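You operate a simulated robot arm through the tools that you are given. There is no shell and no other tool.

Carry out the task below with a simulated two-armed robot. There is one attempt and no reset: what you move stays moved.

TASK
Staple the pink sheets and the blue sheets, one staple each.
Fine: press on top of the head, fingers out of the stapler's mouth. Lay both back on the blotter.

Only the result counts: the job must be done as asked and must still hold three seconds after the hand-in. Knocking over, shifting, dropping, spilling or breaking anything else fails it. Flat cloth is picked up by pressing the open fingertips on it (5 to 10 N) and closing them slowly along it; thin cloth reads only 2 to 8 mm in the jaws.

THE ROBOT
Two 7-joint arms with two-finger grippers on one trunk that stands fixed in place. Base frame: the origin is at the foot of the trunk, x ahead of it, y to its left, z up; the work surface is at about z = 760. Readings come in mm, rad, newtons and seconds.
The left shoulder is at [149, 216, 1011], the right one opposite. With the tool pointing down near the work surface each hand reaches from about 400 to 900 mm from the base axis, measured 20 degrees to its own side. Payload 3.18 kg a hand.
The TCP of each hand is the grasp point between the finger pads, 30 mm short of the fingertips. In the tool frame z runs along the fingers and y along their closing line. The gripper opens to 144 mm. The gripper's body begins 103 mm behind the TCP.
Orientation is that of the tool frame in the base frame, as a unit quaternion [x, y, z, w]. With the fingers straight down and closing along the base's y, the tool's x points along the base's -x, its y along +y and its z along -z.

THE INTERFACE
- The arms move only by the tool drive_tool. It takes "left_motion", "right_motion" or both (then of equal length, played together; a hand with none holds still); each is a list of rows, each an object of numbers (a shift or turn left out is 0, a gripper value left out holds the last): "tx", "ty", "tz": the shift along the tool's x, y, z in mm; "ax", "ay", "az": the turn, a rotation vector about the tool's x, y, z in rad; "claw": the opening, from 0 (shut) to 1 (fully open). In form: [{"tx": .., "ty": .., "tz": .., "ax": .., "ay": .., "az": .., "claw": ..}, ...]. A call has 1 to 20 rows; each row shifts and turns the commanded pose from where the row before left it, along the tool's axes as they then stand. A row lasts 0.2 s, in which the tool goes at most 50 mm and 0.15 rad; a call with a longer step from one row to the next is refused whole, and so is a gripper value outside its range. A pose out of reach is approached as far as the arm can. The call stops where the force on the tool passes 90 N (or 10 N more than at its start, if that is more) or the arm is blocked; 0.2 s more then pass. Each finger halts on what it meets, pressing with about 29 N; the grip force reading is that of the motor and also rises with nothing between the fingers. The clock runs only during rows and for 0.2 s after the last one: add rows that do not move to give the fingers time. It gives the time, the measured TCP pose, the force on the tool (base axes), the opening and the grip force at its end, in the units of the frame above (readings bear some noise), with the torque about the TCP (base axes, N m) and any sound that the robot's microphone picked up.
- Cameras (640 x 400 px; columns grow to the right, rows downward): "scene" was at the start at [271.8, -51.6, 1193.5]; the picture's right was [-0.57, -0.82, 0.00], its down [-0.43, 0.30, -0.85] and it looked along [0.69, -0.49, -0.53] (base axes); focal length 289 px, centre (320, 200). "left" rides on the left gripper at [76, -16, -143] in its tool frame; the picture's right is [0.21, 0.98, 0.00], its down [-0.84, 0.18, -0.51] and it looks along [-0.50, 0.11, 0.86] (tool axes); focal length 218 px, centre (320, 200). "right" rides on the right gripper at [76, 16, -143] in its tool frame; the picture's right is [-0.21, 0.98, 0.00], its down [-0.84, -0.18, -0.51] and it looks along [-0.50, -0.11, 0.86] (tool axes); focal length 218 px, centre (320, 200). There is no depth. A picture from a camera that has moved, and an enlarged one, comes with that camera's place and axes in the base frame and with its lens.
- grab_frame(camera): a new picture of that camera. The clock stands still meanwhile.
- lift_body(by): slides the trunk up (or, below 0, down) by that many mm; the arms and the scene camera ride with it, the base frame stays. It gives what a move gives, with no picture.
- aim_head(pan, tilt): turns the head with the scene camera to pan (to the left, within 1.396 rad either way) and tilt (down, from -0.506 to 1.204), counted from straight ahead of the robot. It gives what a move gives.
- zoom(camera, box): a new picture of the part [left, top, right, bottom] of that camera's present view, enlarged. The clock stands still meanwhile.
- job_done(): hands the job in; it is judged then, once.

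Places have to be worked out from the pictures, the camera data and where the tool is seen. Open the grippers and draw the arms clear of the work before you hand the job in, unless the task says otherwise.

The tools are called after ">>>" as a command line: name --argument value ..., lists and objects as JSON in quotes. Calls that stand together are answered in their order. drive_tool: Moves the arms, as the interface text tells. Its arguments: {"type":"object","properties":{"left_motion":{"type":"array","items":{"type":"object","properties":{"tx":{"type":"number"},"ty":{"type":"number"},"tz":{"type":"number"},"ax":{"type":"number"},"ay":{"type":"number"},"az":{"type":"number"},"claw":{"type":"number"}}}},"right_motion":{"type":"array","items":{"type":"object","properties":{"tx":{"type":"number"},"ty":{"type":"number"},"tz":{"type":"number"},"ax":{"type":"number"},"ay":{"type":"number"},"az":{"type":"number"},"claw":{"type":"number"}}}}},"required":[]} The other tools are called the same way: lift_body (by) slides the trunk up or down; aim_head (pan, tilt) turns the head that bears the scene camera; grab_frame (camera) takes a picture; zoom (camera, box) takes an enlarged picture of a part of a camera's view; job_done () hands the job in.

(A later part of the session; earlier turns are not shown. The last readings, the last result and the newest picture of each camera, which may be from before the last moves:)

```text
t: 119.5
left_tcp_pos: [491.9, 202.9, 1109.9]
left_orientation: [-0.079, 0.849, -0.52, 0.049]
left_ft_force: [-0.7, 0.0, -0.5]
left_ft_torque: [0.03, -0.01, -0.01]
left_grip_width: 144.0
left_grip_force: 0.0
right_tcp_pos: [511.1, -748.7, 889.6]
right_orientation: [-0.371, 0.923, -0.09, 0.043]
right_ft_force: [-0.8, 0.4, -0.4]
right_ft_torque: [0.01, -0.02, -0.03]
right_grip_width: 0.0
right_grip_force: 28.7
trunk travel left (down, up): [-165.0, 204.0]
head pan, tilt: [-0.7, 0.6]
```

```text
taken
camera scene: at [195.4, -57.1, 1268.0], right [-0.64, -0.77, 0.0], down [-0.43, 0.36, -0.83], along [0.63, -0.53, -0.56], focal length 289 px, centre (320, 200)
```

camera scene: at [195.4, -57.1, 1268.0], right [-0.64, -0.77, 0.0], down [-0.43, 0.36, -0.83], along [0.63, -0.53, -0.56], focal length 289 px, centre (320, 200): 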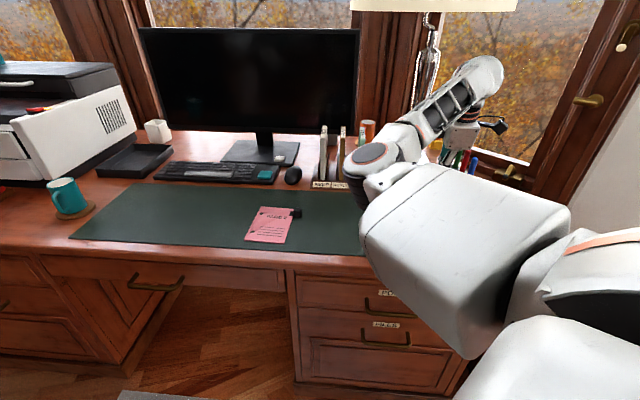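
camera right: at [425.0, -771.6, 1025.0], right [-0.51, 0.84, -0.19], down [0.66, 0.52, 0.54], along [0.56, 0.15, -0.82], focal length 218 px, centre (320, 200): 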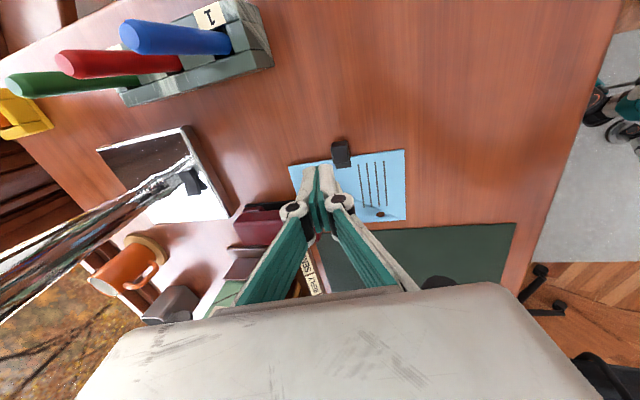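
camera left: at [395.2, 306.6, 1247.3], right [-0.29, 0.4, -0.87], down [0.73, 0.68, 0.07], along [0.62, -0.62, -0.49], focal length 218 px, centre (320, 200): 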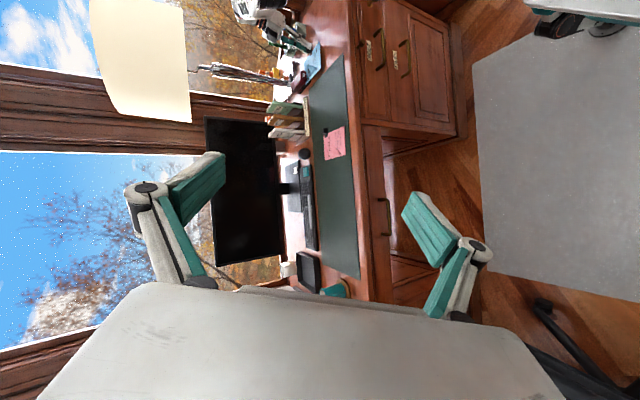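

The hand is level with a slight outward lean and the fingers shut. I move it over the front of the stapler head at safe height.

>>> drive_tool --right_motion '[{"tx": -20.3, "ty": -11.2, "tz": 2.5}, {"tx": -20.3, "ty": -11.2, "tz": 2.5}, {"tx": -20.3, "ty": -11.2, "tz": 2.5}, {"tx": -20.3, "ty": -11.2, "tz": 2.5}, {"tx": -20.3, "ty": -11.2, "tz": 2.5}, {}, {}]'

>>> grab_frame --camera "right"

>>> zoom --camera "right" --box '[220, 110, 420, 260]'

```text
t: 121.1
left_tcp_pos: [492.6, 202.6, 1107.7]
left_orientation: [-0.08, 0.849, -0.521, 0.048]
left_ft_force: [1.0, 0.4, 0.6]
left_ft_torque: [0.02, 0.03, -0.03]
left_grip_width: 143.7
left_grip_force: 0.0
right_tcp_pos: [624.5, -720.2, 889.4]
right_orientation: [-0.371, 0.924, -0.089, 0.043]
right_ft_force: [-0.3, -0.4, 0.3]
right_ft_torque: [-0.01, 0.0, 0.02]
right_grip_width: 0.0
right_grip_force: 28.9
trunk travel left (down, up): [-165.0, 204.0]
head pan, tilt: [-0.7, 0.6]
```

```text
taken
camera right: at [538.8, -743.2, 1024.8], right [-0.51, 0.84, -0.19], down [0.66, 0.52, 0.54], along [0.56, 0.15, -0.82], focal length 218 px, centre (320, 200)
```

right: 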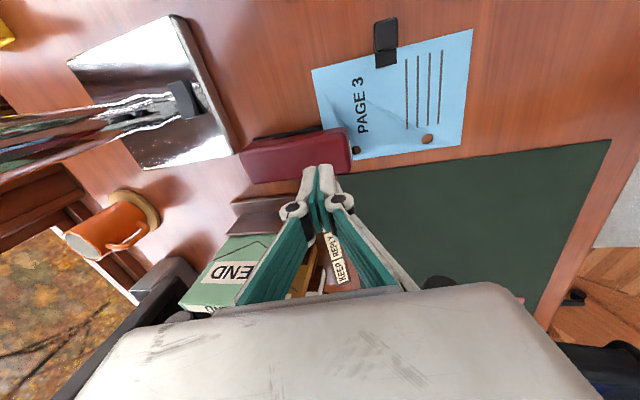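

```text
2.67 times, centred on (320, 185) of right
camera zoom: at [538.8, -743.2, 1024.8], right [-0.51, 0.84, -0.19], down [0.66, 0.52, 0.54], along [0.56, 0.15, -0.82], focal length 582 px, centre (320, 240)
```

zoom: 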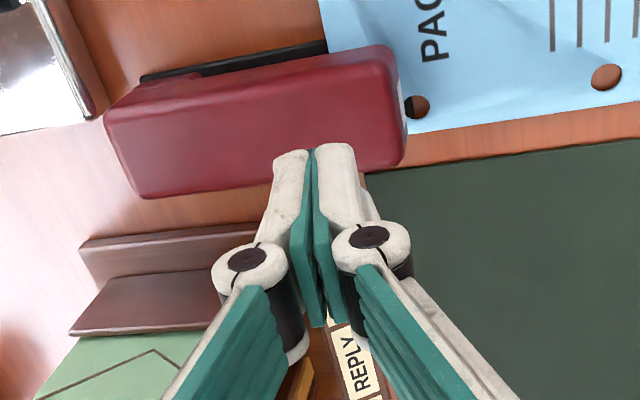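

The tips will land on top of the head, centred, about 16 mm behind its front. I descend to just above it.

>>> drive_tool --right_motion '[{"ty": 3, "tz": 14.7}, {"ty": 3, "tz": 14.7}, {"ty": 2.4, "tz": 11.8}, {}, {}]'

>>> zoom --camera "right" --box '[220, 110, 420, 260]'

>>> grab_frame --camera "scene"

```text
t: 122.3
left_tcp_pos: [491.6, 201.7, 1110.0]
left_orientation: [-0.079, 0.849, -0.52, 0.049]
left_ft_force: [0.1, 0.3, -0.6]
left_ft_torque: [-0.01, 0.01, -0.03]
left_grip_width: 144.0
left_grip_force: 0.0
right_tcp_pos: [625.1, -719.9, 846.8]
right_orientation: [-0.37, 0.924, -0.089, 0.043]
right_ft_force: [0.5, -0.2, -0.3]
right_ft_torque: [0.0, 0.01, 0.01]
right_grip_width: 0.0
right_grip_force: 28.6
trunk travel left (down, up): [-165.0, 204.0]
head pan, tilt: [-0.7, 0.6]
```

```text
2.67 times, centred on (320, 185) of right
camera zoom: at [539.7, -743.3, 982.2], right [-0.51, 0.84, -0.19], down [0.66, 0.52, 0.54], along [0.56, 0.15, -0.82], focal length 582 px, centre (320, 240)
```

zoom: 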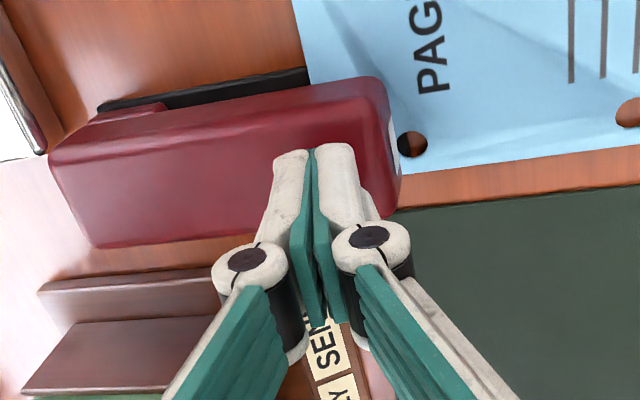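

```text
taken
camera scene: at [195.6, -57.2, 1268.0], right [-0.64, -0.77, 0.0], down [-0.43, 0.36, -0.83], along [0.63, -0.53, -0.56], focal length 289 px, centre (320, 200)
```

scene: 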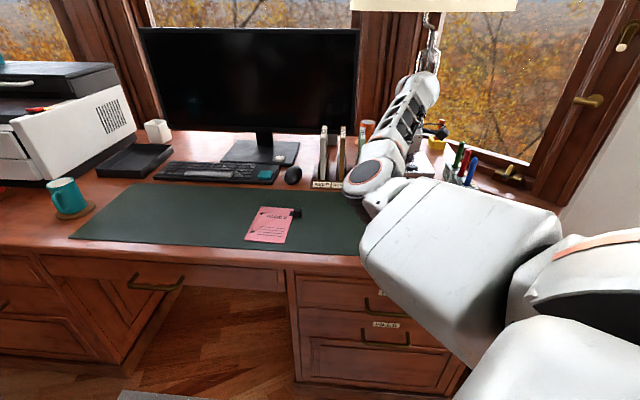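

The tips hover about 10 mm above the head. I press down in small steps, reading the force.

>>> drive_tool --right_motion '[{"ty": 0.6, "tz": 2.94}, {"ty": 0.6, "tz": 2.94}, {"ty": 0.6, "tz": 2.94}, {"ty": 0.4, "tz": 1.96}, {}]'

```text
t: 123.5
left_tcp_pos: [492.2, 203.3, 1108.4]
left_orientation: [-0.079, 0.849, -0.521, 0.048]
left_ft_force: [-0.2, 0.4, -0.4]
left_ft_torque: [0.04, 0.02, -0.02]
left_grip_width: 143.8
left_grip_force: 0.1
right_tcp_pos: [623.5, -718.8, 836.2]
right_orientation: [-0.37, 0.924, -0.089, 0.044]
right_ft_force: [-1.6, 0.2, 4.3]
right_ft_torque: [0.02, 0.09, 0.0]
right_grip_width: 0.3
right_grip_force: 28.6
trunk travel left (down, up): [-165.0, 204.0]
head pan, tilt: [-0.7, 0.6]
```

Contact at z 836 (4 N). I keep pressing down in one stroke.

>>> drive_tool --right_motion '[{"ty": 0.6, "tz": 2.94}, {"ty": 0.6, "tz": 2.94}, {"ty": 0.6, "tz": 2.94}, {"ty": 0.6, "tz": 2.94}]'

```text
t: 124.5
left_tcp_pos: [490.0, 204.6, 1108.8]
left_orientation: [-0.079, 0.849, -0.52, 0.05]
left_ft_force: [0.1, -0.2, -0.3]
left_ft_torque: [0.0, 0.01, 0.0]
left_grip_width: 143.8
left_grip_force: 0.1
right_tcp_pos: [623.8, -719.8, 828.7]
right_orientation: [-0.37, 0.924, -0.091, 0.044]
right_ft_force: [-2.1, 0.7, 21.9]
right_ft_torque: [-0.04, 0.09, 0.03]
right_grip_width: 0.0
right_grip_force: 29.1
trunk travel left (down, up): [-165.0, 204.0]
head pan, tilt: [-0.7, 0.6]
```

The head is going down (22 N). I press on until it clicks.

>>> drive_tool --right_motion '[{"ty": 0.6, "tz": 2.94}, {"ty": 0.6, "tz": 2.94}, {"ty": 0.6, "tz": 2.94}, {}]'

```text
t: 125.5
left_tcp_pos: [487.4, 205.7, 1111.2]
left_orientation: [-0.079, 0.848, -0.522, 0.051]
left_ft_force: [-0.2, 0.3, 0.0]
left_ft_torque: [0.03, 0.02, 0.0]
left_grip_width: 143.9
left_grip_force: 0.1
right_tcp_pos: [624.4, -718.1, 828.4]
right_orientation: [-0.369, 0.923, -0.096, 0.047]
right_ft_force: [1.5, -9.7, 57.1]
right_ft_torque: [-0.35, 0.14, 0.0]
right_grip_width: 0.2
right_grip_force: 29.5
trunk travel left (down, up): [-165.0, 204.0]
head pan, tilt: [-0.7, 0.6]
```

Force is 57 N and the head has stopped moving; no click reported yet. I push slightly harder.

>>> drive_tool --right_motion '[{"ty": 0.4, "tz": 1.96}, {}]'

```text
t: 126.1
left_tcp_pos: [487.2, 206.2, 1110.3]
left_orientation: [-0.078, 0.848, -0.522, 0.051]
left_ft_force: [0.1, 0.8, -0.4]
left_ft_torque: [0.02, 0.01, 0.0]
left_grip_width: 144.0
left_grip_force: 0.0
right_tcp_pos: [623.8, -718.3, 828.5]
right_orientation: [-0.369, 0.923, -0.098, 0.047]
right_ft_force: [-2.3, -9.4, 65.5]
right_ft_torque: [-0.4, 0.25, -0.02]
right_grip_width: 0.0
right_grip_force: 29.0
trunk travel left (down, up): [-165.0, 204.0]
head pan, tilt: [-0.7, 0.6]
```

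I check with the cameras whether the head is fully down.

>>> zoom --camera "right" --box '[220, 100, 420, 250]'

>>> zoom --camera "left" --box '[200, 0, 400, 150]'

```text
2.67 times, centred on (320, 175) of right
camera zoom: at [535.7, -739.1, 962.8], right [-0.51, 0.84, -0.21], down [0.65, 0.53, 0.55], along [0.57, 0.14, -0.81], focal length 582 px, centre (320, 267)
```

zoom: 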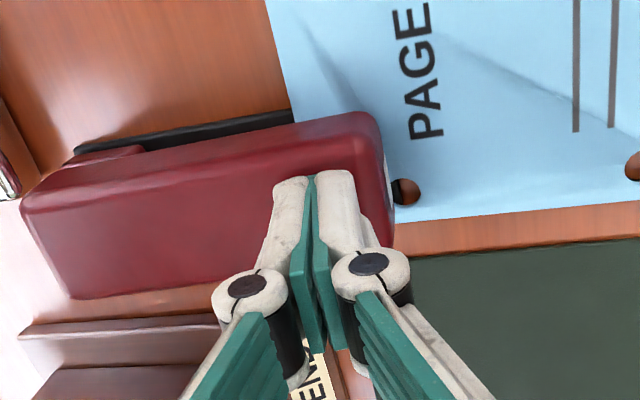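

```text
2.67 times, centred on (300, 75) of left
camera zoom: at [390.1, 311.2, 1188.4], right [-0.28, 0.39, -0.87], down [0.73, 0.68, 0.07], along [0.62, -0.62, -0.48], focal length 582 px, centre (373, 533)
```

zoom: 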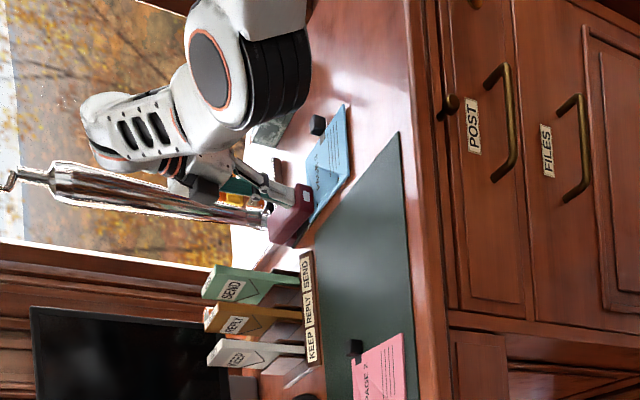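

The head is down on the paper but there has been no click. I push toward 85 N.

>>> drive_tool --right_motion '[{"ty": 0.4, "tz": 1.96}, {"ty": 0.4, "tz": 1.96}, {}]'

```text
t: 126.9
left_tcp_pos: [486.7, 208.3, 1110.5]
left_orientation: [-0.078, 0.848, -0.522, 0.051]
left_ft_force: [-0.2, 0.1, 0.5]
left_ft_torque: [-0.01, 0.03, -0.02]
left_grip_width: 144.0
left_grip_force: 0.2
right_tcp_pos: [623.4, -717.0, 828.0]
right_orientation: [-0.369, 0.923, -0.099, 0.049]
right_ft_force: [-5.6, -5.2, 78.0]
right_ft_torque: [-0.29, 0.32, 0.02]
right_grip_width: 5.8
right_grip_force: 28.8
trunk travel left (down, up): [-165.0, 204.0]
head pan, tilt: [-0.7, 0.6]
```

Now 78 N with the head not moving further, so it looks bottomed out. One more small push before I release and inspect.

>>> drive_tool --right_motion '[{"ty": 0.4, "tz": 1.96}, {}]'

```text
t: 127.5
left_tcp_pos: [486.1, 207.9, 1110.7]
left_orientation: [-0.078, 0.847, -0.524, 0.051]
left_ft_force: [0.2, 0.2, 0.1]
left_ft_torque: [-0.01, 0.02, 0.01]
left_grip_width: 143.9
left_grip_force: 0.1
right_tcp_pos: [623.8, -717.6, 828.8]
right_orientation: [-0.369, 0.923, -0.102, 0.049]
right_ft_force: [-8.7, -1.3, 84.7]
right_ft_torque: [-0.2, 0.43, -0.1]
right_grip_width: 5.7
right_grip_force: 29.0
trunk travel left (down, up): [-165.0, 204.0]
head pan, tilt: [-0.7, 0.6]
```

84.7 N, no further travel. I release upward and look for the result.

>>> drive_tool --right_motion '[{"ty": -0.8, "tz": -4}, {"ty": -0.8, "tz": -4}, {"ty": -0.8, "tz": -4}, {"ty": -1, "tz": -5}, {"ty": -2, "tz": -10}, {"ty": -3, "tz": -14.7}, {"ty": -3, "tz": -14.7}, {}]'

>>> zoom --camera "right" --box '[220, 80, 420, 230]'

```text
t: 129.3
left_tcp_pos: [491.8, 202.0, 1108.1]
left_orientation: [-0.08, 0.849, -0.52, 0.049]
left_ft_force: [-0.9, 0.0, 0.4]
left_ft_torque: [-0.02, 0.02, 0.0]
left_grip_width: 143.8
left_grip_force: 0.0
right_tcp_pos: [624.4, -719.9, 864.6]
right_orientation: [-0.371, 0.924, -0.088, 0.043]
right_ft_force: [0.4, -0.2, 0.7]
right_ft_torque: [0.01, -0.03, -0.04]
right_grip_width: 0.0
right_grip_force: 28.6
trunk travel left (down, up): [-165.0, 204.0]
head pan, tilt: [-0.7, 0.6]
```

```text
2.67 times, centred on (320, 155) of right
camera zoom: at [538.7, -743.1, 999.3], right [-0.51, 0.84, -0.19], down [0.66, 0.52, 0.54], along [0.55, 0.15, -0.82], focal length 582 px, centre (320, 320)
```

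zoom: 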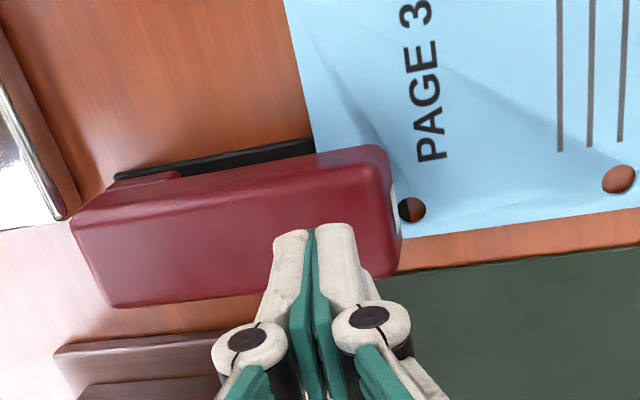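

I can't tell from here whether the staple went in, so I fetch the bundle to inspect it: up, back over the clip, with the grasp lean restored and fingers opened.

>>> drive_tool --right_motion '[{"ty": -4, "tz": -20}, {"tx": 20.3, "ty": 11.2, "tz": -2.5}, {"tx": 20.3, "ty": 11.2, "tz": -2.5}, {"tx": 20.3, "ty": 11.2, "tz": -2.5}, {"tx": 20.3, "ty": 11.2, "tz": -2.5}, {"tx": 20.3, "ty": 11.2, "tz": -2.5}, {"ax": -0.1, "claw": 0.1}, {"ax": -0.1, "claw": 0.25}, {"ay": -0.1, "claw": 0.4}, {"ay": -0.1}, {"ay": -0.087}, {}]'

>>> zoom --camera "right" --box '[200, 100, 440, 280]'

```text
t: 131.9
left_tcp_pos: [492.2, 202.6, 1109.1]
left_orientation: [-0.08, 0.849, -0.52, 0.049]
left_ft_force: [0.2, 0.0, 0.5]
left_ft_torque: [0.01, 0.0, 0.03]
left_grip_width: 144.0
left_grip_force: 0.0
right_tcp_pos: [511.1, -749.0, 884.4]
right_orientation: [-0.368, 0.918, 0.057, 0.139]
right_ft_force: [-0.7, 0.7, 0.2]
right_ft_torque: [-0.01, -0.01, 0.02]
right_grip_width: 57.6
right_grip_force: 0.0
trunk travel left (down, up): [-165.0, 204.0]
head pan, tilt: [-0.7, 0.6]
```

```text
2.22 times, centred on (320, 190) of right
camera zoom: at [418.2, -817.3, 998.5], right [-0.53, 0.84, 0.06], down [0.6, 0.32, 0.73], along [0.6, 0.43, -0.68], focal length 485 px, centre (320, 222)
```

zoom: 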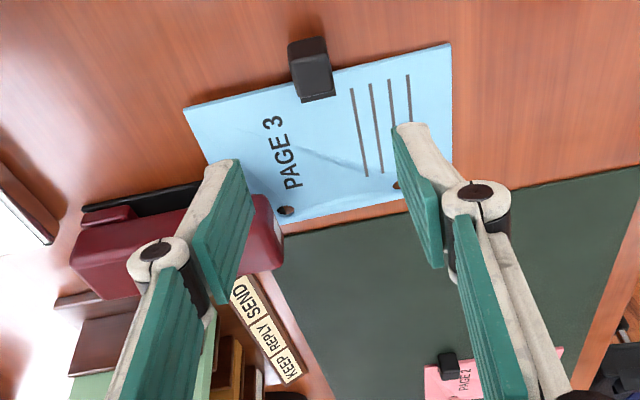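

The bundle did not shift while pressing. I descend on the clip again.

>>> drive_tool --right_motion '[{"tx": 3, "tz": 14.3}, {"tx": 4.2, "tz": 14.3}, {"tx": 4.2, "tz": 14.3}, {"tx": 4.2, "tz": 14.3}, {"tx": 4.2, "tz": 14.3}, {"tx": 3, "tz": 9.55}, {}, {}]'

>>> zoom --camera "right" --box '[200, 100, 440, 280]'

```text
t: 133.7
left_tcp_pos: [492.2, 202.4, 1107.7]
left_orientation: [-0.079, 0.849, -0.52, 0.049]
left_ft_force: [-0.4, -0.5, 0.1]
left_ft_torque: [-0.02, 0.01, -0.01]
left_grip_width: 144.1
left_grip_force: 0.1
right_tcp_pos: [512.6, -747.0, 801.1]
right_orientation: [-0.368, 0.918, 0.057, 0.138]
right_ft_force: [0.0, -0.7, 0.0]
right_ft_torque: [0.0, 0.0, 0.01]
right_grip_width: 57.4
right_grip_force: 0.1
trunk travel left (down, up): [-165.0, 204.0]
head pan, tilt: [-0.7, 0.6]
```

```text
2.22 times, centred on (320, 190) of right
camera zoom: at [419.6, -815.8, 914.1], right [-0.53, 0.84, 0.06], down [0.6, 0.32, 0.73], along [0.6, 0.43, -0.68], focal length 485 px, centre (320, 222)
```

zoom: 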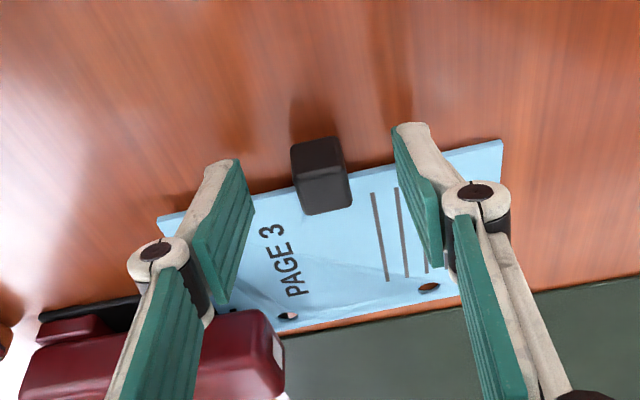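

Good straddle. I go 3 mm lower and grip the clip.

>>> drive_tool --right_motion '[{"tx": 0.9, "tz": 2.9}, {"claw": 0.3}, {"claw": 0.2}, {"claw": 0.12}, {"claw": 0.05}, {"claw": 0.0}, {}, {}]'

```text
t: 135.5
left_tcp_pos: [492.7, 203.8, 1108.3]
left_orientation: [-0.08, 0.849, -0.52, 0.048]
left_ft_force: [0.5, 0.0, 0.1]
left_ft_torque: [-0.04, 0.0, -0.02]
left_grip_width: 144.0
left_grip_force: 0.1
right_tcp_pos: [513.4, -747.7, 798.5]
right_orientation: [-0.368, 0.918, 0.056, 0.138]
right_ft_force: [-0.9, -0.1, 1.6]
right_ft_torque: [0.09, -0.17, 0.01]
right_grip_width: 18.9
right_grip_force: 28.7
trunk travel left (down, up): [-165.0, 204.0]
head pan, tilt: [-0.7, 0.6]
```

Gripped. I raise the bundle a few mm to the middle of the gap and slide it back out.

>>> drive_tool --right_motion '[{"tx": -0.9, "tz": -2.9}, {"tx": -0.9, "tz": -2.9}, {"ty": 4}, {"ty": 5}, {"ty": 6}, {"ty": 8}, {"ty": 8}, {"ty": 8}, {"ty": 8}, {"ty": 8}, {}]'

>>> zoom --camera "right" --box '[200, 100, 440, 280]'

```text
t: 137.9
left_tcp_pos: [490.7, 202.2, 1108.4]
left_orientation: [-0.08, 0.849, -0.52, 0.048]
left_ft_force: [-0.4, -0.2, -0.1]
left_ft_torque: [0.02, 0.0, 0.01]
left_grip_width: 143.9
left_grip_force: 0.0
right_tcp_pos: [473.6, -706.9, 804.4]
right_orientation: [-0.368, 0.918, 0.056, 0.139]
right_ft_force: [0.7, -0.6, -0.3]
right_ft_torque: [-0.05, 0.02, -0.05]
right_grip_width: 19.1
right_grip_force: 29.2
trunk travel left (down, up): [-165.0, 204.0]
head pan, tilt: [-0.7, 0.6]
```

```text
2.22 times, centred on (320, 190) of right
camera zoom: at [381.4, -776.0, 917.7], right [-0.53, 0.84, 0.06], down [0.6, 0.32, 0.73], along [0.6, 0.43, -0.68], focal length 485 px, centre (320, 222)
```

zoom: 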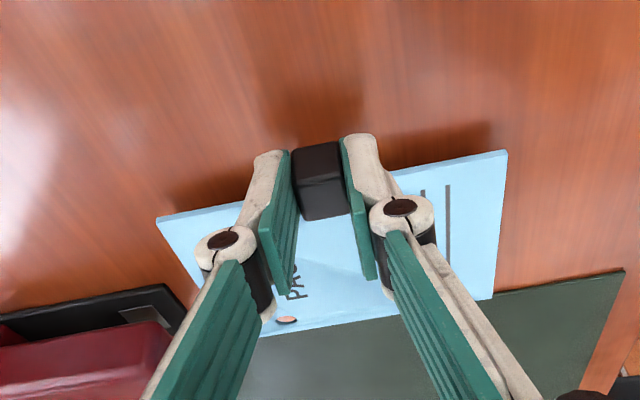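

The finger hides the corner in this view; I look with the scene camera.

>>> grab_frame --camera "scene"

>>> zoom --camera "left" --box '[260, 10, 360, 90]'

```text
taken
camera scene: at [195.6, -57.2, 1268.0], right [-0.64, -0.77, 0.0], down [-0.43, 0.36, -0.83], along [0.63, -0.53, -0.56], focal length 289 px, centre (320, 200)
```

scene: 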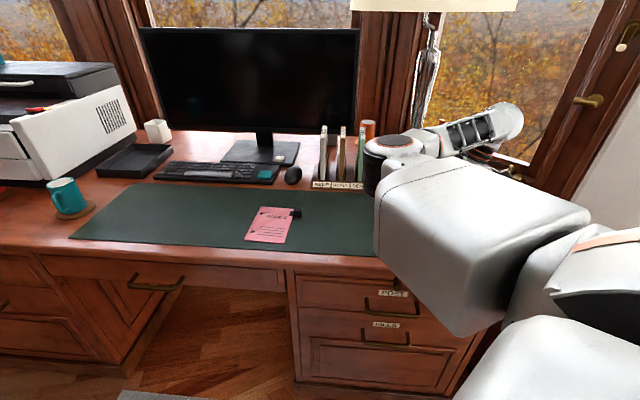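

```text
5.00 times, centred on (310, 50) of left
camera zoom: at [395.3, 306.7, 1187.2], right [-0.29, 0.4, -0.87], down [0.73, 0.68, 0.07], along [0.62, -0.62, -0.49], focal length 1091 px, centre (370, 950)
```

zoom: 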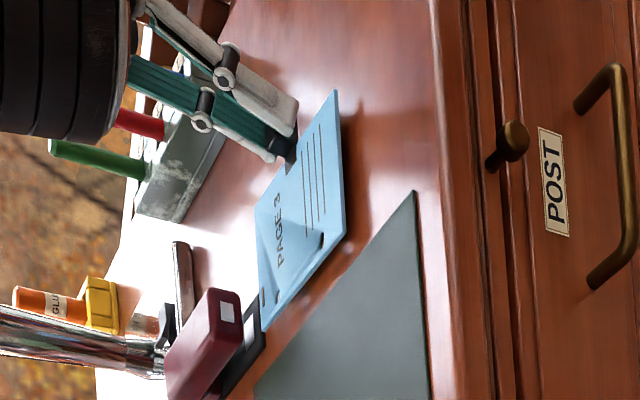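

In the left camera there seems to be a staple near the title edge. I enlarge that.

>>> zoom --camera "left" --box '[300, 50, 330, 80]'

```text
13.33 times, centred on (315, 65) of left
camera zoom: at [395.3, 306.7, 1187.2], right [-0.29, 0.4, -0.87], down [0.73, 0.68, 0.07], along [0.62, -0.62, -0.49], focal length 2910 px, centre (387, 2000)
```

zoom: 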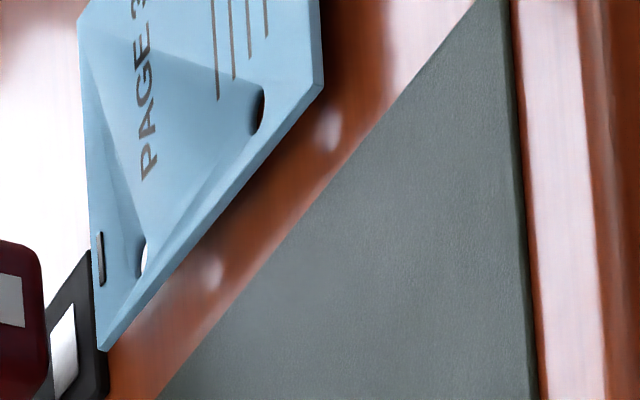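

A clear single staple sits parallel to the title edge, clear of the hole. Now I lift the blue bundle and raise the trunk again to bring it back over the blotter.

>>> drive_tool --right_motion '[{"tx": -3, "tz": -9.55}, {"tx": -4.4, "tz": -14.3}, {"tx": -4.4, "tz": -14.3}, {"tx": -4.4, "tz": -14.3}, {"tx": -4.4, "tz": -14.3}, {}]'

>>> lift_body --by 135

```text
t: 139.3
left_tcp_pos: [491.0, 203.1, 1108.4]
left_orientation: [-0.079, 0.849, -0.52, 0.048]
left_ft_force: [-1.1, -0.4, 0.6]
left_ft_torque: [0.03, -0.03, -0.02]
left_grip_width: 144.1
left_grip_force: 0.2
right_tcp_pos: [473.3, -707.8, 873.8]
right_orientation: [-0.369, 0.917, 0.058, 0.138]
right_ft_force: [0.3, -0.5, 0.3]
right_ft_torque: [0.03, 0.05, -0.01]
right_grip_width: 19.2
right_grip_force: 28.7
trunk travel left (down, up): [-165.0, 204.0]
head pan, tilt: [-0.7, 0.6]
```

```text
t: 140.9
left_tcp_pos: [492.4, 202.4, 1242.0]
left_orientation: [-0.08, 0.849, -0.52, 0.048]
left_ft_force: [-0.1, -0.5, -0.2]
left_ft_torque: [-0.01, -0.02, -0.02]
left_grip_width: 144.0
left_grip_force: 0.1
right_tcp_pos: [474.9, -707.9, 1008.4]
right_orientation: [-0.368, 0.918, 0.057, 0.138]
right_ft_force: [-1.1, -0.2, -0.4]
right_ft_torque: [0.02, 0.01, 0.03]
right_grip_width: 19.0
right_grip_force: 28.9
trunk travel left (down, up): [-300.0, 69.0]
head pan, tilt: [-0.7, 0.6]
```

Trunk is at +200. I descend to about z 860 and then slide toward the blotter.

>>> drive_tool --right_motion '[{"ty": 7, "tx": 5.5, "tz": 17.7}, {"ty": 7, "tx": 5.5, "tz": 17.7}, {"ty": 7, "tx": 5.5, "tz": 17.7}, {"ty": 7, "tx": 5.5, "tz": 17.7}, {"ty": 7, "tx": 5.5, "tz": 17.7}, {"ty": 7, "tx": 5.5, "tz": 17.7}, {"ty": 7, "tx": 5.5, "tz": 17.7}, {"ty": 8, "tx": 5.5, "tz": 17.7}, {}, {"tx": -17.4, "tz": 5.4}, {"tx": -17.4, "tz": 5.4}, {"tx": -17.4, "tz": 5.4}, {"tx": -17.4, "tz": 5.4}, {"tx": -17.4, "tz": 5.4}, {"tx": -17.4, "tz": 5.4}, {}]'

>>> grab_frame --camera "right"

```text
t: 144.3
left_tcp_pos: [492.6, 202.7, 1244.0]
left_orientation: [-0.079, 0.849, -0.52, 0.048]
left_ft_force: [0.2, -0.5, 0.5]
left_ft_torque: [-0.04, 0.0, -0.01]
left_grip_width: 144.0
left_grip_force: 0.0
right_tcp_pos: [513.5, -590.3, 860.6]
right_orientation: [-0.368, 0.918, 0.057, 0.137]
right_ft_force: [-0.2, 1.4, -0.2]
right_ft_torque: [-0.01, 0.0, 0.01]
right_grip_width: 18.9
right_grip_force: 29.2
trunk travel left (down, up): [-300.0, 69.0]
head pan, tilt: [-0.7, 0.6]
```

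```text
taken
camera right: at [420.4, -660.2, 974.3], right [-0.53, 0.84, 0.06], down [0.6, 0.32, 0.73], along [0.6, 0.43, -0.68], focal length 218 px, centre (320, 200)
```

right: 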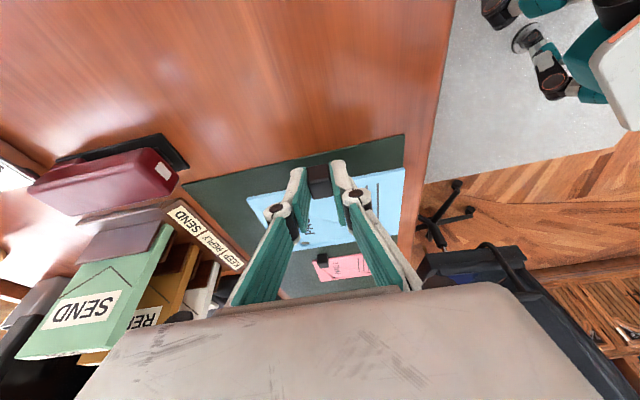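

Tracking well. I continue the last 73 mm across, shifting slightly toward the back of the blotter.

>>> drive_tool --right_motion '[{"tx": -13.9, "tz": 4.3, "ty": -2}, {"tx": -13.9, "tz": 4.3, "ty": -2}, {"tx": -13.9, "tz": 4.3, "ty": -2}, {"tx": -13.9, "tz": 4.3, "ty": -2}, {"tx": -13.9, "tz": 4.3, "ty": -2}, {}, {}]'

>>> grab_frame --camera "right"

>>> grab_frame --camera "scene"

```text
t: 145.9
left_tcp_pos: [492.1, 202.0, 1243.0]
left_orientation: [-0.08, 0.849, -0.52, 0.049]
left_ft_force: [-0.5, -1.0, 0.6]
left_ft_torque: [0.01, 0.02, 0.0]
left_grip_width: 143.6
left_grip_force: 0.0
right_tcp_pos: [572.8, -546.7, 861.9]
right_orientation: [-0.368, 0.918, 0.057, 0.139]
right_ft_force: [-0.2, 0.1, 0.7]
right_ft_torque: [0.02, 0.0, 0.01]
right_grip_width: 19.0
right_grip_force: 29.4
trunk travel left (down, up): [-300.0, 69.0]
head pan, tilt: [-0.7, 0.6]
```

```text
taken
camera right: at [480.3, -616.0, 974.7], right [-0.53, 0.84, 0.06], down [0.6, 0.32, 0.73], along [0.6, 0.43, -0.68], focal length 218 px, centre (320, 200)
```

right: 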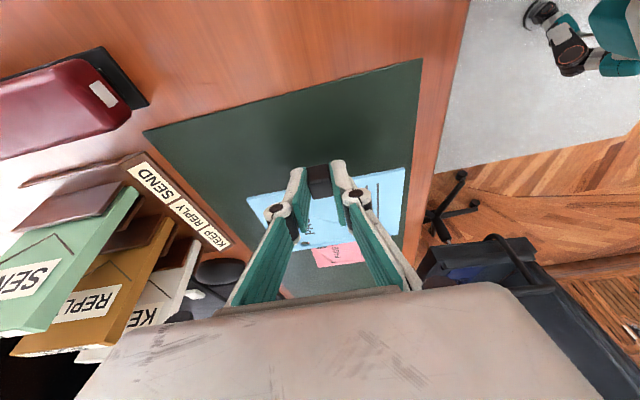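

```text
taken
camera scene: at [111.5, -57.2, 1409.5], right [-0.64, -0.77, 0.0], down [-0.43, 0.36, -0.83], along [0.63, -0.53, -0.56], focal length 289 px, centre (320, 200)
```

scene: 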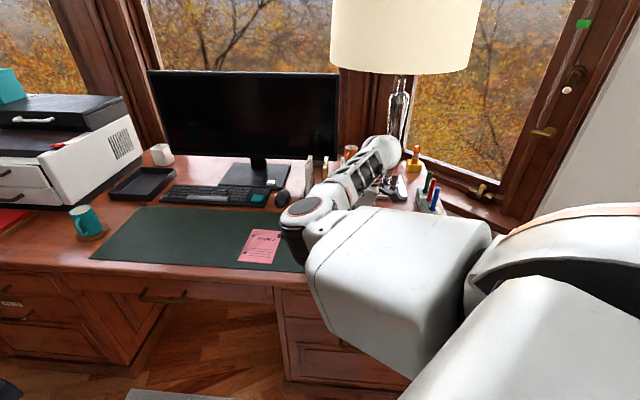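

The target area is clear of the pink bundle and inside the blotter. I lower the bundle onto it.

>>> drive_tool --right_motion '[{"tx": 3, "tz": 9.55}, {"tx": 3, "tz": 9.55}, {"tx": 3, "tz": 9.55}, {"tx": 3, "tz": 9.55}, {"tx": 3, "tz": 9.55}, {"tx": 1.5, "tz": 4.8}, {}]'

>>> drive_tool --right_motion '[{"tx": 0.6, "tz": 1.9}, {"tx": 0.6, "tz": 1.9}, {}]'

>>> zoom --camera "right" --box '[200, 100, 440, 280]'

```text
t: 147.5
left_tcp_pos: [492.5, 202.6, 1243.7]
left_orientation: [-0.08, 0.849, -0.52, 0.048]
left_ft_force: [1.0, 0.6, 0.3]
left_ft_torque: [0.02, 0.01, 0.03]
left_grip_width: 144.0
left_grip_force: 0.0
right_tcp_pos: [571.8, -548.4, 805.2]
right_orientation: [-0.368, 0.918, 0.057, 0.139]
right_ft_force: [-0.8, 0.1, 0.0]
right_ft_torque: [-0.02, 0.04, 0.0]
right_grip_width: 19.1
right_grip_force: 29.1
trunk travel left (down, up): [-300.0, 69.0]
head pan, tilt: [-0.7, 0.6]
```

```text
t: 148.3
left_tcp_pos: [491.3, 201.8, 1243.3]
left_orientation: [-0.079, 0.849, -0.52, 0.049]
left_ft_force: [0.1, 0.4, 0.2]
left_ft_torque: [-0.02, 0.02, -0.01]
left_grip_width: 144.1
left_grip_force: 0.0
right_tcp_pos: [573.2, -548.3, 801.4]
right_orientation: [-0.369, 0.917, 0.057, 0.138]
right_ft_force: [-0.5, -0.4, 0.1]
right_ft_torque: [-0.03, 0.03, 0.03]
right_grip_width: 19.2
right_grip_force: 29.2
trunk travel left (down, up): [-300.0, 69.0]
head pan, tilt: [-0.7, 0.6]
```

```text
2.22 times, centred on (320, 190) of right
camera zoom: at [479.5, -616.6, 915.2], right [-0.53, 0.84, 0.06], down [0.6, 0.32, 0.73], along [0.6, 0.43, -0.68], focal length 485 px, centre (320, 222)
```

zoom: 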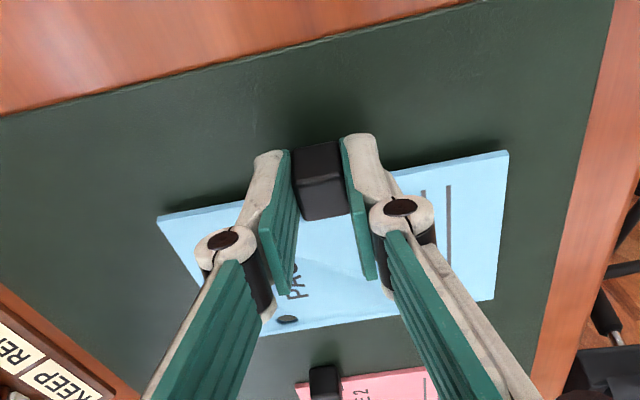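

Still a hair above. I lower 2 mm at a time to contact.

>>> drive_tool --right_motion '[{"tx": 0.6, "tz": 1.9}, {}, {}]'

>>> drive_tool --right_motion '[{"tx": 0.45, "tz": 1.4}, {}, {}]'

```text
t: 149.1
left_tcp_pos: [491.1, 201.6, 1243.2]
left_orientation: [-0.079, 0.849, -0.52, 0.049]
left_ft_force: [-0.2, 0.0, -0.1]
left_ft_torque: [0.0, 0.0, -0.01]
left_grip_width: 144.3
left_grip_force: 0.2
right_tcp_pos: [572.5, -548.6, 799.6]
right_orientation: [-0.369, 0.917, 0.058, 0.138]
right_ft_force: [0.7, -0.6, -1.0]
right_ft_torque: [0.02, 0.04, 0.0]
right_grip_width: 18.9
right_grip_force: 29.1
trunk travel left (down, up): [-300.0, 69.0]
head pan, tilt: [-0.7, 0.6]
```

```text
t: 149.9
left_tcp_pos: [491.3, 202.5, 1243.7]
left_orientation: [-0.079, 0.849, -0.52, 0.049]
left_ft_force: [0.1, -0.4, -1.1]
left_ft_torque: [0.02, 0.01, -0.01]
left_grip_width: 143.9
left_grip_force: 0.1
right_tcp_pos: [573.7, -548.4, 797.7]
right_orientation: [-0.368, 0.918, 0.058, 0.138]
right_ft_force: [0.3, -0.1, -0.9]
right_ft_torque: [-0.02, 0.04, 0.01]
right_grip_width: 18.8
right_grip_force: 29.5
trunk travel left (down, up): [-300.0, 69.0]
head pan, tilt: [-0.7, 0.6]
```

>>> drive_tool --right_motion '[{"tx": 0.3, "tz": 1.0}, {}, {}]'

>>> zoom --camera "right" --box '[200, 100, 440, 280]'

```text
t: 150.7
left_tcp_pos: [492.4, 202.7, 1243.7]
left_orientation: [-0.08, 0.849, -0.52, 0.049]
left_ft_force: [-1.2, -0.4, -0.2]
left_ft_torque: [0.01, -0.02, 0.02]
left_grip_width: 144.1
left_grip_force: 0.0
right_tcp_pos: [573.7, -547.8, 797.0]
right_orientation: [-0.368, 0.918, 0.057, 0.138]
right_ft_force: [0.3, 0.6, -0.4]
right_ft_torque: [-0.04, -0.01, 0.0]
right_grip_width: 18.9
right_grip_force: 28.8
trunk travel left (down, up): [-300.0, 69.0]
head pan, tilt: [-0.7, 0.6]
```

```text
2.22 times, centred on (320, 190) of right
camera zoom: at [479.9, -616.8, 911.0], right [-0.53, 0.84, 0.06], down [0.6, 0.32, 0.73], along [0.6, 0.43, -0.68], focal length 485 px, centre (320, 222)
```

zoom: 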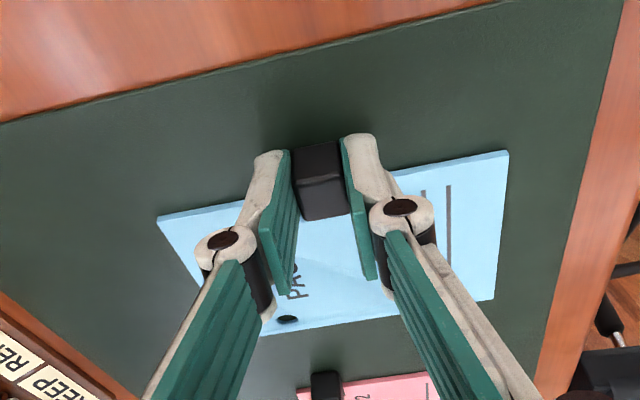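

The shadow gap has closed; the bundle is practically on the blotter. I open the fingers and lift away.

>>> drive_tool --right_motion '[{"claw": 0.15}, {"claw": 0.18}, {"claw": 0.24}, {"claw": 0.34}, {"claw": 0.4}, {}, {"tx": -1.5, "tz": -4.8}, {"tx": -3, "tz": -9.5}, {"tx": -4.4, "tz": -14.3}, {"tx": -4.4, "tz": -14.3}, {"tx": -4.4, "tz": -14.3}, {}]'

>>> grab_frame --camera "right"

```text
t: 153.3
left_tcp_pos: [492.3, 201.9, 1243.7]
left_orientation: [-0.08, 0.849, -0.52, 0.048]
left_ft_force: [-0.4, -0.3, -0.7]
left_ft_torque: [-0.01, 0.01, -0.01]
left_grip_width: 144.1
left_grip_force: 0.0
right_tcp_pos: [573.8, -546.8, 856.7]
right_orientation: [-0.368, 0.918, 0.057, 0.139]
right_ft_force: [-0.4, 0.3, -0.3]
right_ft_torque: [0.02, -0.02, -0.03]
right_grip_width: 57.6
right_grip_force: 0.2
trunk travel left (down, up): [-300.0, 69.0]
head pan, tilt: [-0.7, 0.6]
```

```text
taken
camera right: at [480.0, -616.2, 969.9], right [-0.53, 0.84, 0.06], down [0.6, 0.32, 0.73], along [0.6, 0.43, -0.68], focal length 218 px, centre (320, 200)
```

right: 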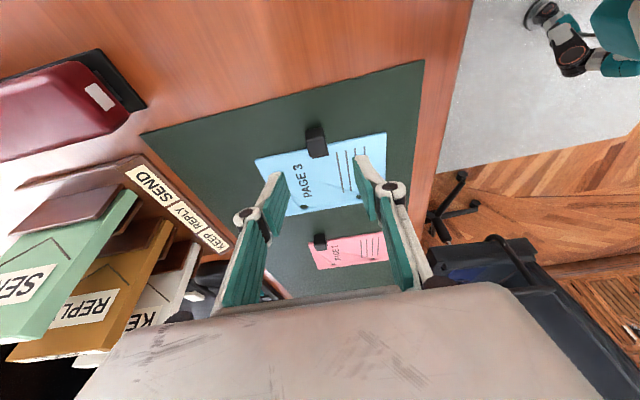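

The blue bundle lies flat on the blotter. Next the pink one: I zoom in to measure its clip and edges.

>>> zoom --camera "right" --box '[280, 190, 420, 290]'

>>> zoom --camera "scene" --box '[220, 210, 310, 280]'

```text
4.00 times, centred on (350, 240) of right
camera zoom: at [480.0, -616.2, 969.9], right [-0.53, 0.84, 0.06], down [0.6, 0.32, 0.73], along [0.6, 0.43, -0.68], focal length 873 px, centre (200, 40)
```

zoom: 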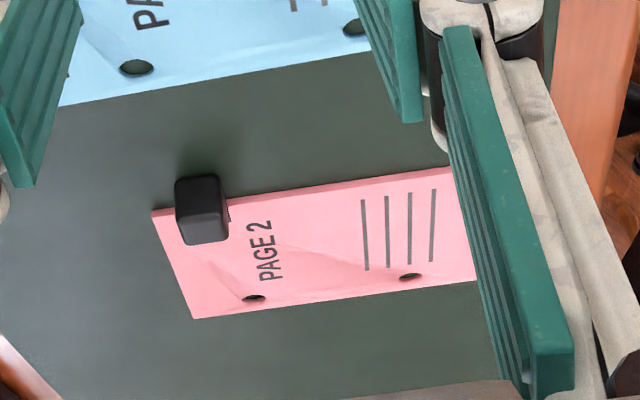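

```text
5.71 times, centred on (265, 245) of scene
camera zoom: at [111.6, -57.3, 1409.5], right [-0.64, -0.77, 0.0], down [-0.43, 0.36, -0.82], along [0.63, -0.53, -0.57], focal length 1654 px, centre (634, -57)
```

zoom: 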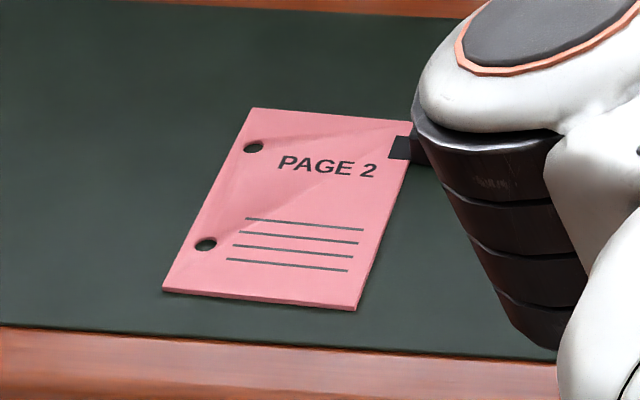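

Pink's long edge is at −47°, parallel to the stapler axis, and its clip sits near (741, −433), about 26 mm from the title edge. I move over toward it at this height.

>>> drive_tool --right_motion '[{"tx": -16, "tz": 5, "ty": -3}, {"tx": -16, "tz": 5, "ty": -3}, {"tx": -16, "tz": 5, "ty": -3}, {"tx": -16, "tz": 5, "ty": -3}, {"tx": -16, "tz": 5, "ty": -3}, {"tx": -16, "tz": 5, "ty": -3}, {"tx": -16, "tz": 5, "ty": -3}, {"tx": -16, "tz": 5, "ty": -3}, {}]'

>>> grab_frame --camera "right"

```text
t: 155.3
left_tcp_pos: [490.3, 201.9, 1243.2]
left_orientation: [-0.08, 0.849, -0.521, 0.05]
left_ft_force: [-0.4, 0.6, 0.8]
left_ft_torque: [-0.05, 0.01, 0.01]
left_grip_width: 143.8
left_grip_force: 0.1
right_tcp_pos: [686.4, -473.2, 856.7]
right_orientation: [-0.368, 0.918, 0.056, 0.138]
right_ft_force: [-1.3, -0.9, 0.9]
right_ft_torque: [0.01, 0.0, -0.04]
right_grip_width: 57.5
right_grip_force: 0.1
trunk travel left (down, up): [-300.0, 69.0]
head pan, tilt: [-0.7, 0.6]
```

```text
taken
camera right: at [593.3, -541.4, 971.2], right [-0.53, 0.84, 0.06], down [0.6, 0.32, 0.73], along [0.6, 0.43, -0.68], focal length 218 px, centre (320, 200)
```

right: 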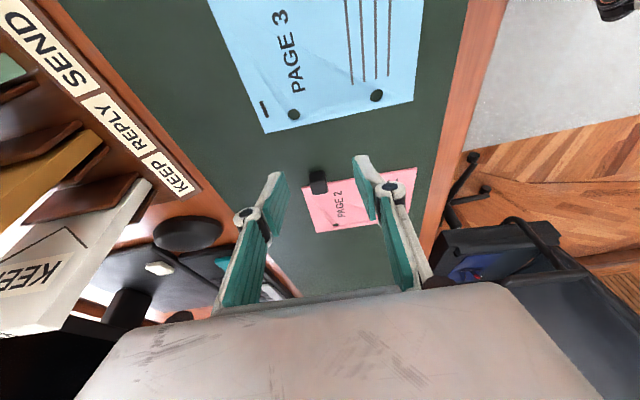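

The staple on the blue bundle shows clearly here. Tracking is fine, so I go the remaining 59 mm to the pink clip.

>>> drive_tool --right_motion '[{"tx": -14.2, "tz": 4.4, "ty": -2.2}, {"tx": -14.2, "tz": 4.4, "ty": -2.2}, {"tx": -14.2, "tz": 4.4, "ty": -2.2}, {"tx": -14, "tz": 4.3, "ty": -2.2}, {}, {}]'

>>> zoom --camera "right" --box '[240, 110, 420, 260]'

```text
t: 156.7
left_tcp_pos: [491.4, 202.6, 1243.7]
left_orientation: [-0.079, 0.848, -0.521, 0.049]
left_ft_force: [0.0, 0.1, -0.3]
left_ft_torque: [-0.03, 0.01, 0.0]
left_grip_width: 143.8
left_grip_force: 0.1
right_tcp_pos: [735.8, -437.8, 856.3]
right_orientation: [-0.368, 0.918, 0.056, 0.138]
right_ft_force: [-0.3, -0.2, 0.0]
right_ft_torque: [0.01, 0.0, -0.02]
right_grip_width: 57.6
right_grip_force: 0.1
trunk travel left (down, up): [-300.0, 69.0]
head pan, tilt: [-0.7, 0.6]
```

```text
2.67 times, centred on (330, 185) of right
camera zoom: at [642.5, -506.3, 970.4], right [-0.53, 0.84, 0.06], down [0.6, 0.32, 0.73], along [0.6, 0.43, -0.68], focal length 582 px, centre (293, 240)
```

zoom: 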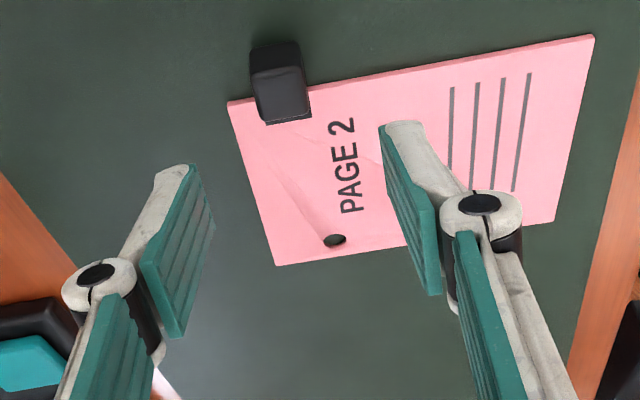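

The clip is centred between the fingers. I trim the yaw by 1.5° and lower to grasp height.

>>> drive_tool --right_motion '[{"ax": 0.007, "az": 0.024, "ty": -1.5, "tx": -1}, {"tx": 3, "tz": 9.55}, {"tx": 3, "tz": 9.55}, {"tx": 3, "tz": 9.55}, {"tx": 3, "tz": 9.55}, {"tx": 3, "tz": 9.55}, {"tx": 2, "tz": 6.3}, {}, {}]'

>>> zoom --camera "right" --box '[240, 110, 420, 260]'

```text
t: 158.7
left_tcp_pos: [490.3, 202.0, 1243.2]
left_orientation: [-0.079, 0.848, -0.521, 0.049]
left_ft_force: [-0.4, 0.1, -0.2]
left_ft_torque: [0.02, 0.0, 0.03]
left_grip_width: 144.1
left_grip_force: 0.1
right_tcp_pos: [737.1, -437.7, 800.3]
right_orientation: [-0.357, 0.922, 0.056, 0.139]
right_ft_force: [0.8, 0.6, 0.2]
right_ft_torque: [0.0, 0.0, -0.02]
right_grip_width: 57.4
right_grip_force: 0.1
trunk travel left (down, up): [-300.0, 69.0]
head pan, tilt: [-0.7, 0.6]
```

```text
2.67 times, centred on (330, 185) of right
camera zoom: at [641.9, -504.9, 913.6], right [-0.51, 0.86, 0.06], down [0.61, 0.31, 0.73], along [0.61, 0.41, -0.68], focal length 582 px, centre (293, 240)
```

zoom: 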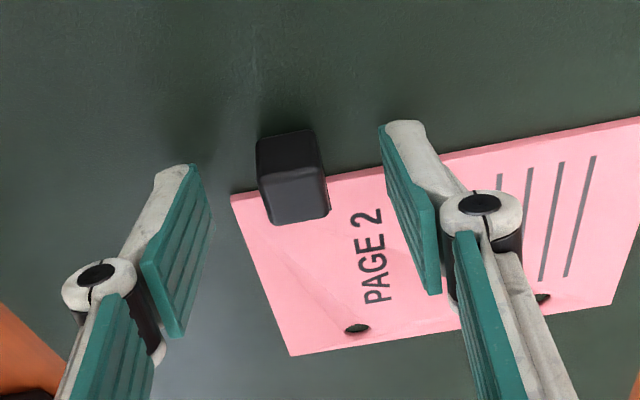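

The fingers straddle the pink clip just as with the blue one. I close the grip.

>>> drive_tool --right_motion '[{"tx": 0.4, "tz": 1.2}, {"claw": 0.3}, {"claw": 0.2}, {"claw": 0.14}, {"claw": 0.07}, {"claw": 0.0}, {}, {}]'

>>> drive_tool --right_motion '[{"tx": -1.5, "tz": -4.8}, {"tx": -3, "tz": -9.55}, {"tx": -3, "tz": -9.55}, {"tx": -3, "tz": -9.55}, {"tx": -3, "tz": -9.55}, {}]'

>>> grab_frame --camera "right"

```text
t: 160.5
left_tcp_pos: [492.5, 202.3, 1242.7]
left_orientation: [-0.08, 0.849, -0.52, 0.049]
left_ft_force: [-0.1, -0.6, 0.7]
left_ft_torque: [0.01, 0.04, 0.02]
left_grip_width: 144.2
left_grip_force: 0.1
right_tcp_pos: [737.6, -438.4, 797.5]
right_orientation: [-0.357, 0.922, 0.056, 0.139]
right_ft_force: [-0.1, -0.1, -0.7]
right_ft_torque: [-0.04, 0.01, 0.02]
right_grip_width: 19.2
right_grip_force: 28.8
trunk travel left (down, up): [-300.0, 69.0]
head pan, tilt: [-0.7, 0.6]
```

```text
t: 161.9
left_tcp_pos: [491.5, 201.1, 1242.7]
left_orientation: [-0.08, 0.849, -0.52, 0.049]
left_ft_force: [0.3, -1.1, -0.2]
left_ft_torque: [0.0, 0.01, -0.03]
left_grip_width: 144.0
left_grip_force: 0.1
right_tcp_pos: [737.0, -438.7, 844.3]
right_orientation: [-0.357, 0.922, 0.056, 0.138]
right_ft_force: [-0.7, 0.3, 0.6]
right_ft_torque: [-0.03, 0.01, 0.0]
right_grip_width: 18.8
right_grip_force: 29.2
trunk travel left (down, up): [-300.0, 69.0]
head pan, tilt: [-0.7, 0.6]
```

```text
taken
camera right: at [642.2, -504.7, 958.1], right [-0.51, 0.86, 0.06], down [0.61, 0.31, 0.73], along [0.61, 0.41, -0.68], focal length 218 px, centre (320, 200)
```

right: 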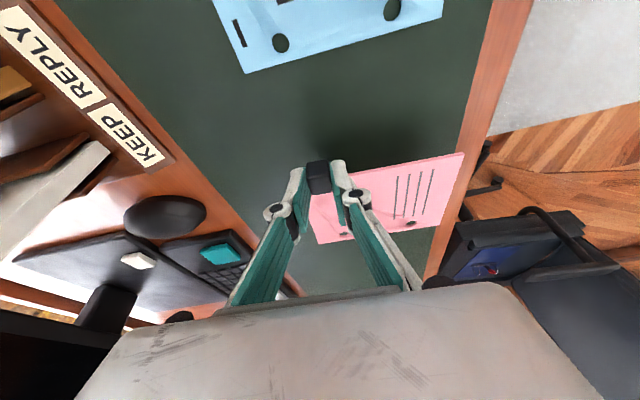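

The pink bundle is lifted, level. I carry it right and up, toward the stapler.

>>> drive_tool --right_motion '[{"tx": 24.8, "tz": -15.2, "ty": -5.4}, {"tx": 24.8, "tz": -15.2, "ty": -5.4}, {"tx": 24.8, "tz": -15.2, "ty": -5.4}, {"tx": 24.8, "tz": -15.2, "ty": -5.4}, {"tx": 24.8, "tz": -15.2, "ty": -5.4}, {"tx": 24.8, "tz": -15.2, "ty": -5.4}, {"tx": 24.8, "tz": -15.2, "ty": -5.4}, {"tx": 24.8, "tz": -15.2, "ty": -5.4}, {"tx": 24.8, "tz": -15.2, "ty": -5.4}, {"tx": 24.8, "tz": -15.2, "ty": -5.4}, {"tx": 24.8, "tz": -15.2, "ty": -5.4}, {"tx": 24.8, "tz": -15.2, "ty": -5.4}, {}]'

>>> grab_frame --camera "right"

```text
t: 164.7
left_tcp_pos: [491.6, 202.6, 1242.9]
left_orientation: [-0.079, 0.849, -0.52, 0.05]
left_ft_force: [-0.1, 0.4, -0.5]
left_ft_torque: [-0.05, 0.0, 0.01]
left_grip_width: 144.0
left_grip_force: 0.0
right_tcp_pos: [529.5, -712.5, 929.9]
right_orientation: [-0.357, 0.922, 0.055, 0.139]
right_ft_force: [-0.1, -0.1, -0.5]
right_ft_torque: [-0.04, 0.01, -0.01]
right_grip_width: 19.0
right_grip_force: 28.6
trunk travel left (down, up): [-300.0, 69.0]
head pan, tilt: [-0.7, 0.6]
```

```text
taken
camera right: at [435.1, -779.3, 1043.1], right [-0.51, 0.86, 0.06], down [0.61, 0.31, 0.73], along [0.61, 0.41, -0.68], focal length 218 px, centre (320, 200)
```

right: 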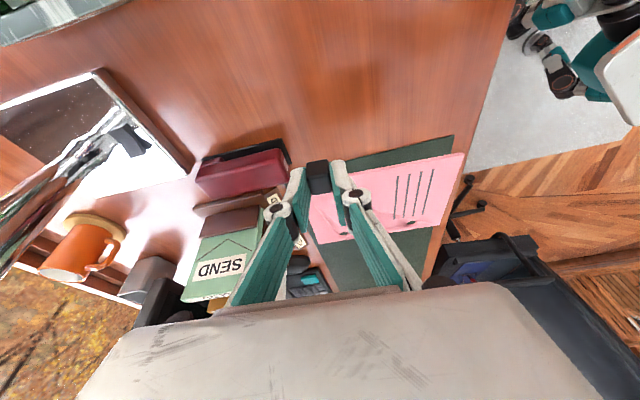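

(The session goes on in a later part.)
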